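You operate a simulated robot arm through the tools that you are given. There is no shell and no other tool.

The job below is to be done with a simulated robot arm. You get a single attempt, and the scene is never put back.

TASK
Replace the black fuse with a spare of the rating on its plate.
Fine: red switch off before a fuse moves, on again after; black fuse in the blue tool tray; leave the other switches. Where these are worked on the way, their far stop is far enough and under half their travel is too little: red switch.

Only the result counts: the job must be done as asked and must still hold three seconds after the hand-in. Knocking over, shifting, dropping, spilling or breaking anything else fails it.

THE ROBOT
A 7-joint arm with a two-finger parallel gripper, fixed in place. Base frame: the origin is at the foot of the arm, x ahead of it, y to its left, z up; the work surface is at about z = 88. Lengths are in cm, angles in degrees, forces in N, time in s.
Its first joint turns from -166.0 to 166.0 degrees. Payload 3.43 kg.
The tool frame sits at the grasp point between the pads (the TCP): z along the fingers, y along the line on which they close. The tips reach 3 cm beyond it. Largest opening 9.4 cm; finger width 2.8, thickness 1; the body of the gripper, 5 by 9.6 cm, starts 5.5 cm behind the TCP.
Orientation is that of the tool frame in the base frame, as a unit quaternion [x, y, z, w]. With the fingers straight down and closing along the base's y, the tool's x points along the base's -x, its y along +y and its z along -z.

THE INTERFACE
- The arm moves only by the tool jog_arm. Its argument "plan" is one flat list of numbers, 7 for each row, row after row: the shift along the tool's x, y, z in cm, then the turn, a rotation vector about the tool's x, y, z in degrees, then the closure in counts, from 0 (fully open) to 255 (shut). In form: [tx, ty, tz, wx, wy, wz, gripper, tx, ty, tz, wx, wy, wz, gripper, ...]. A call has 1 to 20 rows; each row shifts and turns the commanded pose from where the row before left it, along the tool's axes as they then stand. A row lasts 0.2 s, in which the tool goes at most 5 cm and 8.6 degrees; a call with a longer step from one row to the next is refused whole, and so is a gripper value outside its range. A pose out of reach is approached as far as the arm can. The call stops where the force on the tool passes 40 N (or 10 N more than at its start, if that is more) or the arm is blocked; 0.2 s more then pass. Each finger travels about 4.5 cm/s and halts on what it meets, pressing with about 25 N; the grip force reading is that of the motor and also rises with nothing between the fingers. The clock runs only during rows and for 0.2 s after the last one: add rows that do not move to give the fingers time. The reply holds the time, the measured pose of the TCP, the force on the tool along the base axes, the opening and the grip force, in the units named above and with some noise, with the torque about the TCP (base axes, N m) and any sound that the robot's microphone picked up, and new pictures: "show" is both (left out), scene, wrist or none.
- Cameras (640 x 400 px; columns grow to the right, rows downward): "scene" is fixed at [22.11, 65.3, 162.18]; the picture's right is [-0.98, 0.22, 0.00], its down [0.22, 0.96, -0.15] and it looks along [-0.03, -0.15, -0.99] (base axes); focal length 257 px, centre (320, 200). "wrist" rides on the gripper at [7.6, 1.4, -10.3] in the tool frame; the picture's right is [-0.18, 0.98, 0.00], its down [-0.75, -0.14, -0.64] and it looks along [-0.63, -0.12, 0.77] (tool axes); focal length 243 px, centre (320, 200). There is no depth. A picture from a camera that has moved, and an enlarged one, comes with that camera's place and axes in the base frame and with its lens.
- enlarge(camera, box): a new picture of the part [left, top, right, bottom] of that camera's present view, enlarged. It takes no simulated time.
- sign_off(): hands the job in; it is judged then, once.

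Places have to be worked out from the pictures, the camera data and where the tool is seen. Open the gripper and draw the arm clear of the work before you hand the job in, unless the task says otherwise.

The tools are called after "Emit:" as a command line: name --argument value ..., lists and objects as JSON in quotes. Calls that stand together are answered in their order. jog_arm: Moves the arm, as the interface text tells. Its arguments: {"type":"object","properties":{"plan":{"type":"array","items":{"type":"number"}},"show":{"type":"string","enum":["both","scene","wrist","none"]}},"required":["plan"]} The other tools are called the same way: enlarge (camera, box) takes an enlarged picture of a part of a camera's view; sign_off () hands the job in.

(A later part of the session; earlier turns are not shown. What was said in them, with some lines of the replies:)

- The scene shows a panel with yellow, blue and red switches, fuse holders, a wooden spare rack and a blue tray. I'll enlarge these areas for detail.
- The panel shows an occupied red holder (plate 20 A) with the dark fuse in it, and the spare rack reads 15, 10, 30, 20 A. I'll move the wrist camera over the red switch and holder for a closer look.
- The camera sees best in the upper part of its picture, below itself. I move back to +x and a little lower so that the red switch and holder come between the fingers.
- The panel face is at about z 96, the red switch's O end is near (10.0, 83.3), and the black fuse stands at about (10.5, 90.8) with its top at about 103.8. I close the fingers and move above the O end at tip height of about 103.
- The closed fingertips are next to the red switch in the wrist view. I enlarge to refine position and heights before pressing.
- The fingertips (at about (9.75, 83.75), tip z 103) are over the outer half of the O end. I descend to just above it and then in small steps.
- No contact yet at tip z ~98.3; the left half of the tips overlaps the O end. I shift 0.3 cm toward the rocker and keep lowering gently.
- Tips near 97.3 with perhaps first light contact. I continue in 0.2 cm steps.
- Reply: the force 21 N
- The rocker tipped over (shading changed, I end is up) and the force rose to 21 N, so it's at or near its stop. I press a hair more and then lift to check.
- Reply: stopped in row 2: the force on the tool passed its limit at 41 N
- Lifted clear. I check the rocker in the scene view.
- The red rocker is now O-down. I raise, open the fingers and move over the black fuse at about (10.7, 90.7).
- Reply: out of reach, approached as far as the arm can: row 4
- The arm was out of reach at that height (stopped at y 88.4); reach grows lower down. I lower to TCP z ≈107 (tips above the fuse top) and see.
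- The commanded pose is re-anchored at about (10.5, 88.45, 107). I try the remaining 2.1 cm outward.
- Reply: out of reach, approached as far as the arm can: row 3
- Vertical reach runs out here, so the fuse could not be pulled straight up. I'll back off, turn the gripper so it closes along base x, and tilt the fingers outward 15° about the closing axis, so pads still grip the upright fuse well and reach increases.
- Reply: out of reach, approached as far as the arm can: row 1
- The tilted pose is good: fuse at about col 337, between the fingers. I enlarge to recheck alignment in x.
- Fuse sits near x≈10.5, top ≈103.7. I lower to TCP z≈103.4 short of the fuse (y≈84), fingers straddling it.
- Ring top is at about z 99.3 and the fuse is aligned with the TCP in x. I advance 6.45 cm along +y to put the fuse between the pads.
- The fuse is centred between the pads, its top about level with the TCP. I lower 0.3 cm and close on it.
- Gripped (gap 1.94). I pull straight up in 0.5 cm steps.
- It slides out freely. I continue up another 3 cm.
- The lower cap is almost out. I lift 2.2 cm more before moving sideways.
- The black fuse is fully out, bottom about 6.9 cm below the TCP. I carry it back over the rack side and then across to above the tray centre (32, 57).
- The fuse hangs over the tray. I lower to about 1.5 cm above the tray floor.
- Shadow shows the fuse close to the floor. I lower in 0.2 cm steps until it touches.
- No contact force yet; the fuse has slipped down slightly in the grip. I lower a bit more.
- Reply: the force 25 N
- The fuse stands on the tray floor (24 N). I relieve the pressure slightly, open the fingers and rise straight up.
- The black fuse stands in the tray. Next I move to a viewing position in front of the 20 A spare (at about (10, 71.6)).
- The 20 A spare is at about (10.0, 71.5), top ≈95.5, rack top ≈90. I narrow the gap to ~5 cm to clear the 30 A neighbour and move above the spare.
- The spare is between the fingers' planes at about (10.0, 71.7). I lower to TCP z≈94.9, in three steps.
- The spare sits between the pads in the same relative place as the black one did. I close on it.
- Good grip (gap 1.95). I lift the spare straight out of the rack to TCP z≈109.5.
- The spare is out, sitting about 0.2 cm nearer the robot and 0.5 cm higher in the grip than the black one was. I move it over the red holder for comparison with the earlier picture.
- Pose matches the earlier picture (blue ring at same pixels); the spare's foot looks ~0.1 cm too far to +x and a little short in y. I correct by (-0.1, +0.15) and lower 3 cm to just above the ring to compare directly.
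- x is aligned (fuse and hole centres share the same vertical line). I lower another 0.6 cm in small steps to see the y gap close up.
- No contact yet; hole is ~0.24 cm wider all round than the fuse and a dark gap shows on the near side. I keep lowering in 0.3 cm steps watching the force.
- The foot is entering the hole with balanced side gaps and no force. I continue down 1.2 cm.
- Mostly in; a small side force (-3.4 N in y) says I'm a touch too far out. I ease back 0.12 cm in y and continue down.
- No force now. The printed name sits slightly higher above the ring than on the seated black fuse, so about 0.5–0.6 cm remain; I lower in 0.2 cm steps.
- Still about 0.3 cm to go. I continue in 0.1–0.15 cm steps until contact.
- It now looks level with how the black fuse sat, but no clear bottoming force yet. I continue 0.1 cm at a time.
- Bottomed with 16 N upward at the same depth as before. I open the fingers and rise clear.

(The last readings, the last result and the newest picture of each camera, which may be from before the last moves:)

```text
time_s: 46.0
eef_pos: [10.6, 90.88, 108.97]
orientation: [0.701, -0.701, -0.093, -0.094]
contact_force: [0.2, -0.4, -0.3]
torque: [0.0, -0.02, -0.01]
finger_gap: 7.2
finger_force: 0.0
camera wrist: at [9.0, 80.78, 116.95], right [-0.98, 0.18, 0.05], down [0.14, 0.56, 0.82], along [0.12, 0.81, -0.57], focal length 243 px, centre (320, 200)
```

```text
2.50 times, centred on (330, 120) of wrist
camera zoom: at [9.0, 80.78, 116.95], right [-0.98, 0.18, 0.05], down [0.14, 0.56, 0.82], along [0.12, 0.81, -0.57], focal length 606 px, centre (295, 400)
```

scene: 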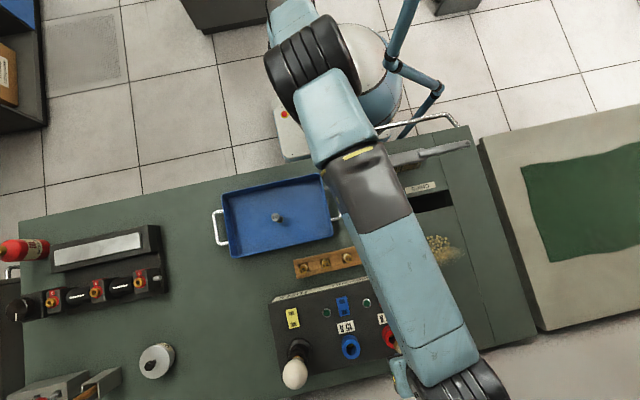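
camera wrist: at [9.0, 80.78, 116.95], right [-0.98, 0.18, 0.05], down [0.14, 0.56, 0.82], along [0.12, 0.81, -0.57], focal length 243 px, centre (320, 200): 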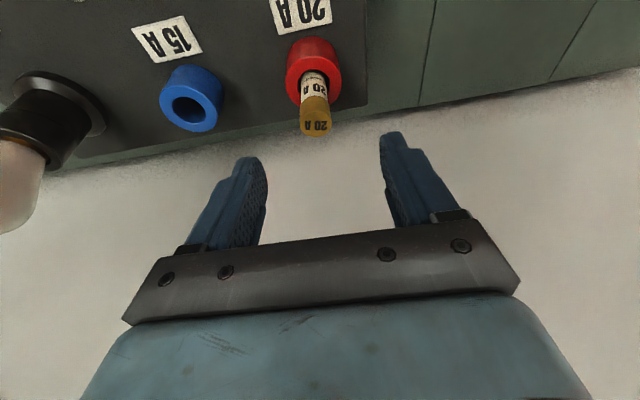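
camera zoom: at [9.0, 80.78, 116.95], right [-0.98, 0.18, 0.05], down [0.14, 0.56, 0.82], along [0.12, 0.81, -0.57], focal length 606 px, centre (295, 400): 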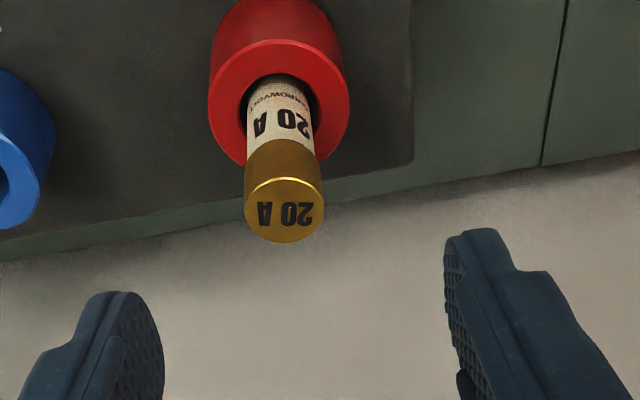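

The new 20 A fuse is seated. I now retreat to above the red switch's I end (about (9.85, 80.0)) and close the fingers.

Emit:
jog_arm --plan '[3.316, 0.233, -0.8885, 0, 0, 0, 60, 3.316, 0.233, -0.8885, 0, 0, 0, 60, 3.316, 0.233, -0.8885, 0, 0, 0, 255, 0, 0, 0, 0, 0, 0, 255, 0, 0, 0, 0, 0, 0, 255, 0.647, 0, 2.415, 0, 0, 0, 255, 0.647, 0, 2.415, 0, 0, 0, 255, 0, 0, 0, 0, 0, 0, 255]'

Emit:
enlarge --camera "wrist" --box '[220, 40, 440, 200]'

```text
time_s: 47.8
eef_pos: [9.95, 80.4, 103.98]
orientation: [0.701, -0.701, -0.094, -0.094]
contact_force: [-0.6, 0.0, 0.4]
torque: [0.01, 0.01, 0.03]
finger_gap: 0.03
finger_force: 25.1
camera wrist: at [8.36, 70.4, 111.86], right [-0.98, 0.18, 0.05], down [0.14, 0.56, 0.82], along [0.12, 0.81, -0.57], focal length 243 px, centre (320, 200)
```

scene: 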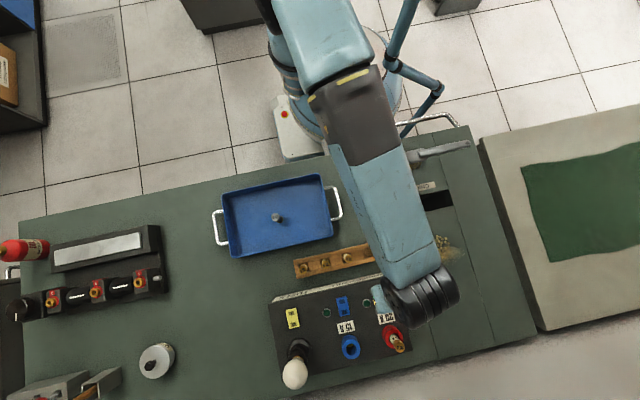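
wrist: 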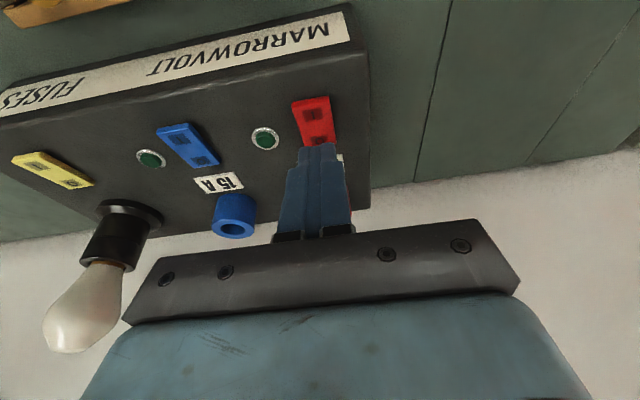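

```text
2.50 times, centred on (330, 120) of wrist
camera zoom: at [8.36, 70.4, 111.86], right [-0.98, 0.18, 0.05], down [0.14, 0.56, 0.82], along [0.12, 0.81, -0.57], focal length 606 px, centre (295, 400)
```

zoom: 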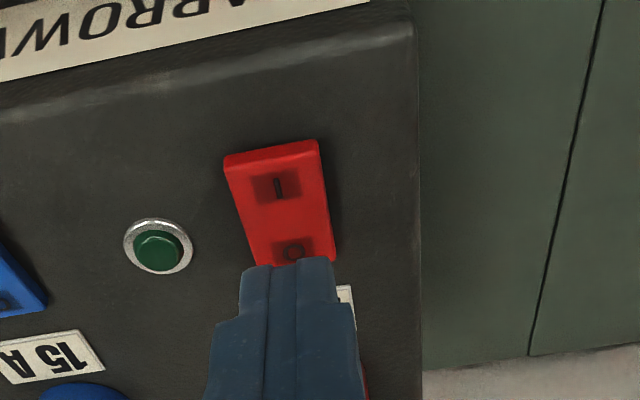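

The I mark is at about (9.95, 80.6); the lower front edge of the tips should land near y 80. I shift +0.2 in y, lower to just above and then step down.

Emit:
jog_arm --plan '[0.195, 0, 1.5, 0, 0, 0, 255, 0.388, 0, 1.449, 0, 0, 0, 255, 0, 0, 0, 0, 0, 0, 255]' --show "wrist"

Emit:
enlarge --camera "wrist" --box '[220, 40, 440, 200]'

```text
time_s: 48.6
eef_pos: [9.79, 80.76, 100.99]
orientation: [-0.701, 0.701, 0.093, 0.093]
contact_force: [0.2, -0.4, -0.5]
torque: [0.0, 0.02, -0.02]
finger_gap: 0.0
finger_force: 24.9
camera wrist: at [8.33, 70.66, 108.87], right [-0.98, 0.18, 0.05], down [0.14, 0.56, 0.82], along [0.12, 0.81, -0.57], focal length 243 px, centre (320, 200)
```

wrist: 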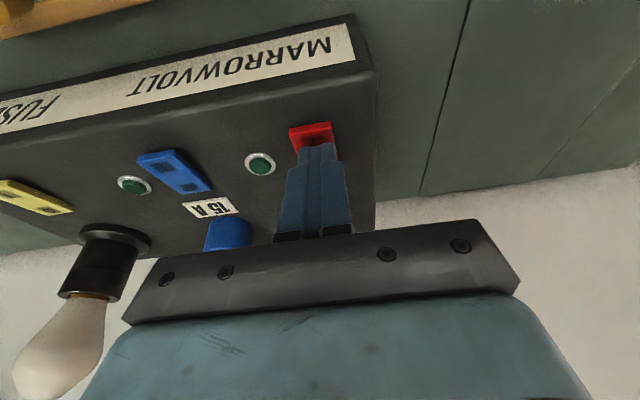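

```text
2.50 times, centred on (330, 120) of wrist
camera zoom: at [8.33, 70.66, 108.87], right [-0.98, 0.18, 0.05], down [0.14, 0.56, 0.82], along [0.12, 0.81, -0.57], focal length 606 px, centre (295, 400)
```

zoom: 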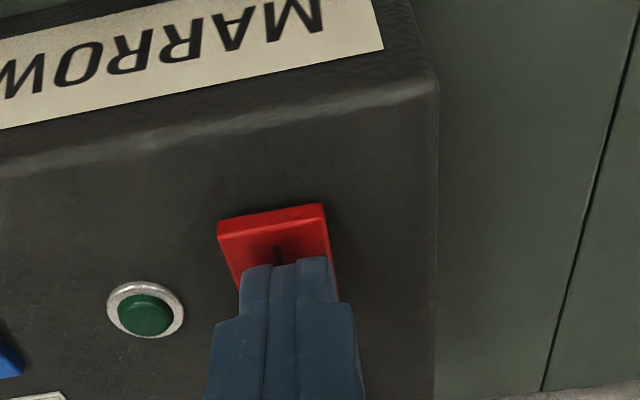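

The tip edge sits near y 80.4; I move 0.3 cm back for more leverage, then step down 0.2 cm at a time.

Emit:
jog_arm --plan '[0.29, 0, -0.078, 0, 0, 0, 255, 0.0518, 0, 0.1932, 0, 0, 0, 255, 0.0518, 0, 0.1932, 0, 0, 0, 255, 0.0259, 0, 0.0966, 0, 0, 0, 255]' --show "wrist"

Emit:
enlarge --camera "wrist" --box '[220, 40, 440, 200]'

```text
time_s: 49.6
eef_pos: [9.88, 80.4, 100.37]
orientation: [0.701, -0.701, -0.093, -0.093]
contact_force: [0.7, 0.5, 0.4]
torque: [0.01, 0.03, -0.01]
finger_gap: 0.0
finger_force: 25.3
camera wrist: at [8.33, 70.4, 108.36], right [-0.98, 0.18, 0.05], down [0.14, 0.56, 0.82], along [0.12, 0.81, -0.57], focal length 243 px, centre (320, 200)
```

wrist: 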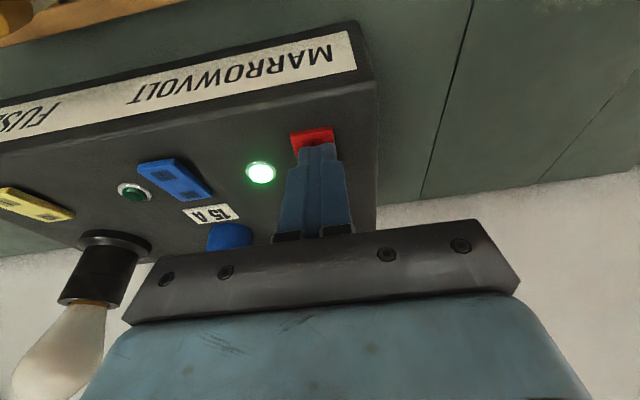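

```text
2.50 times, centred on (330, 120) of wrist
camera zoom: at [8.33, 70.4, 108.36], right [-0.98, 0.18, 0.05], down [0.14, 0.56, 0.82], along [0.12, 0.81, -0.57], focal length 606 px, centre (295, 400)
```

zoom: 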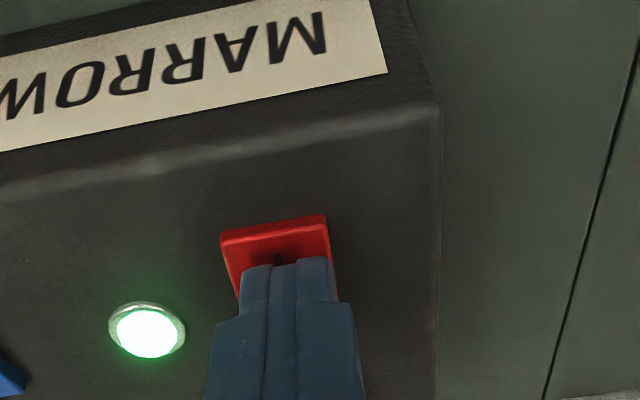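

The red circuit's green lamp lit up, so the switch has tipped on. I press further to its stop to be sure.

Emit:
jog_arm --plan '[0.0259, 0, 0.0966, 0, 0, 0, 255, 0.0259, 0, 0.0966, 0, 0, 0, 255, 0.0259, 0, 0.0966, 0, 0, 0, 255]' --show "wrist"

```text
time_s: 50.4
eef_pos: [9.93, 80.51, 100.25]
orientation: [-0.7, 0.702, 0.095, 0.095]
contact_force: [2.0, -2.4, 16.1]
torque: [-0.22, -0.08, 0.15]
finger_gap: 0.04
finger_force: 25.3
camera wrist: at [8.31, 70.37, 108.21], right [-0.98, 0.18, 0.05], down [0.14, 0.56, 0.82], along [0.12, 0.81, -0.57], focal length 243 px, centre (320, 200)
```

wrist: 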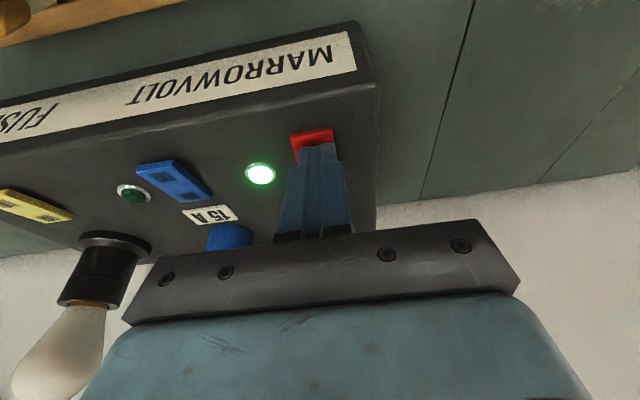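

At its stop (16 N). I lift off, draw the arm back clear toward the robot and open the gripper.

Emit:
jog_arm --plan '[-0.259, 0, -0.966, 0, 0, 0, 255, -0.776, 0, -2.898, 0, 0, 0, 255, -1.035, 0, -3.864, 0, 0, 0, 255, 3.864, 2.5, -1.035, 0, 0, 0, 255, 3.864, 2.5, -1.035, 0, 0, 0, 255, 3.864, 2.5, -1.035, 0, 0, 0, 0, 3.864, 2.5, -1.035, 0, 0, 0, 0, 3.864, 2.5, -1.035, 0, 0, 0, 0, 0, 0, 0, 0, 0, 0, 0, 0, 0, 0, 0, 0, 0, 0, 0, 0, 0, 0, 0, 0, 0]'

Emit:
enlarge --camera "scene" --box '[260, 230, 420, 400]'

Emit:
enlarge --camera "scene" --box '[350, 270, 420, 360]'

Emit:
enlarge --camera "scene" --box '[200, 160, 400, 290]'

```text
time_s: 52.8
eef_pos: [-2.77, 60.6, 108.07]
orientation: [-0.7, 0.702, 0.093, 0.094]
contact_force: [-1.3, 0.9, -0.2]
torque: [-0.01, -0.01, -0.01]
finger_gap: 9.42
finger_force: 0.1
camera wrist: at [-4.24, 50.43, 116.03], right [-0.98, 0.18, 0.05], down [0.14, 0.56, 0.82], along [0.12, 0.81, -0.57], focal length 243 px, centre (320, 200)
```

scene: 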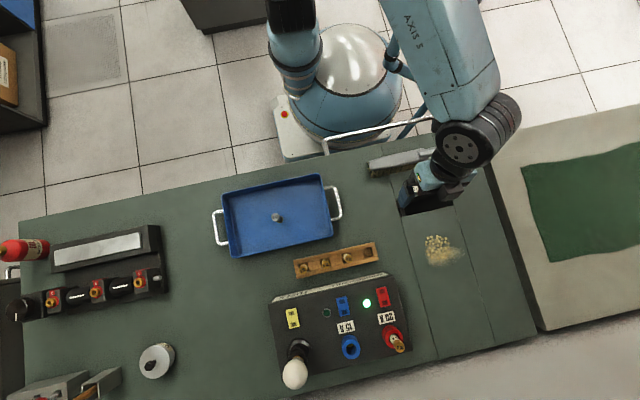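
wrist: 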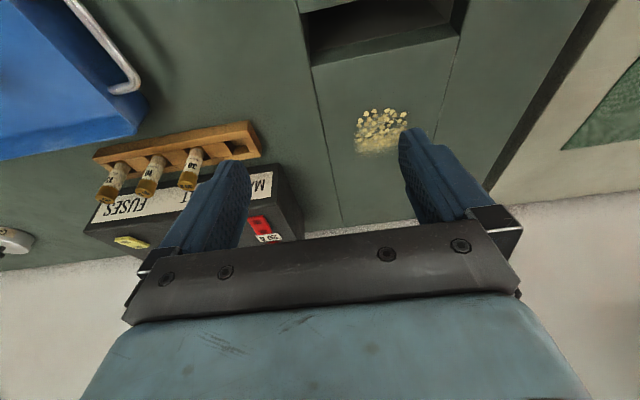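

```text
2.35 times, centred on (340, 315) of scene
camera zoom: at [22.11, 65.3, 162.18], right [-0.98, 0.22, 0.0], down [0.22, 0.96, -0.15], along [-0.03, -0.15, -0.99], focal length 604 px, centre (273, -71)
```

zoom: 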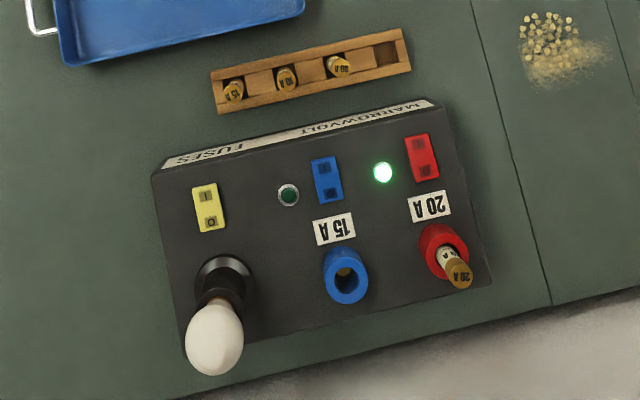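

```text
4.44 times, centred on (385, 315) of scene
camera zoom: at [22.11, 65.3, 162.18], right [-0.98, 0.22, 0.0], down [0.22, 0.96, -0.15], along [-0.03, -0.15, -0.99], focal length 1141 px, centre (31, -311)
```

zoom: 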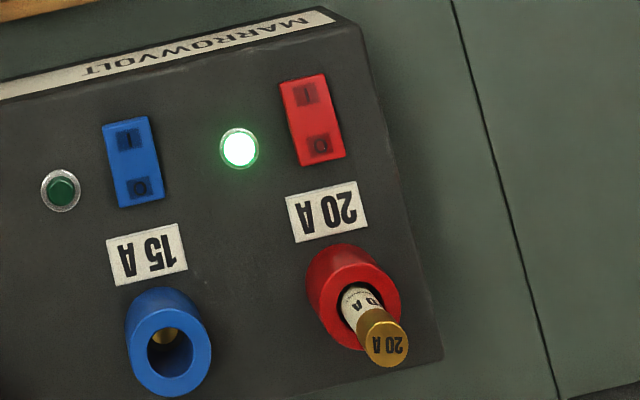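

```text
3.08 times, centred on (300, 225) of scene
camera zoom: at [22.11, 65.3, 162.18], right [-0.98, 0.22, 0.0], down [0.22, 0.96, -0.15], along [-0.03, -0.15, -0.99], focal length 790 px, centre (382, 123)
```

zoom: 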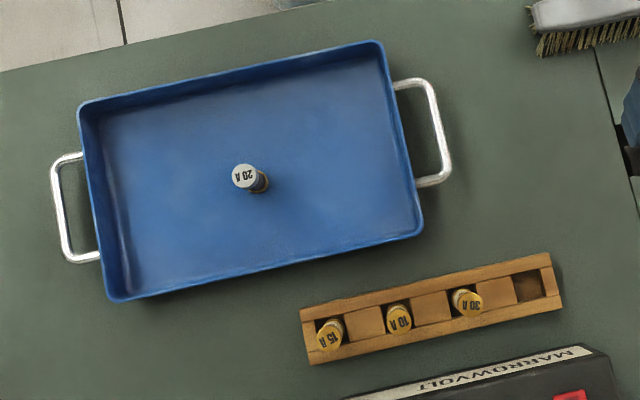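

The pictures confirm the result:
- The 20 A spare sits in the red holder at the same depth as the old one.
- The red switch is on and its lamp is lit.
- The black fuse stands in the tray.
- The other switches, fuses and items look untouched.
- The gripper is open and the arm is clear.

I hand the job in.

Emit:
sign_off

```text
The job is handed in.
```

The black fuse has been replaced with the 20 A spare, which matches the rating on its plate, and the job is handed in.

- **Red switch:** I turned it off before any fuse moved and back on after the new one was in. I pressed it to its stop both times.
- **New fuse:** It bottomed out in the red holder at the same depth as the old one. The green lamp for that circuit lit when the switch went on.
- **Black fuse:** It is standing upright in the blue tray.
- **Everything else:** In the last pictures the other switches, the remaining spares and the other items looked unmoved. The gripper was open and the arm drawn back when I handed in.
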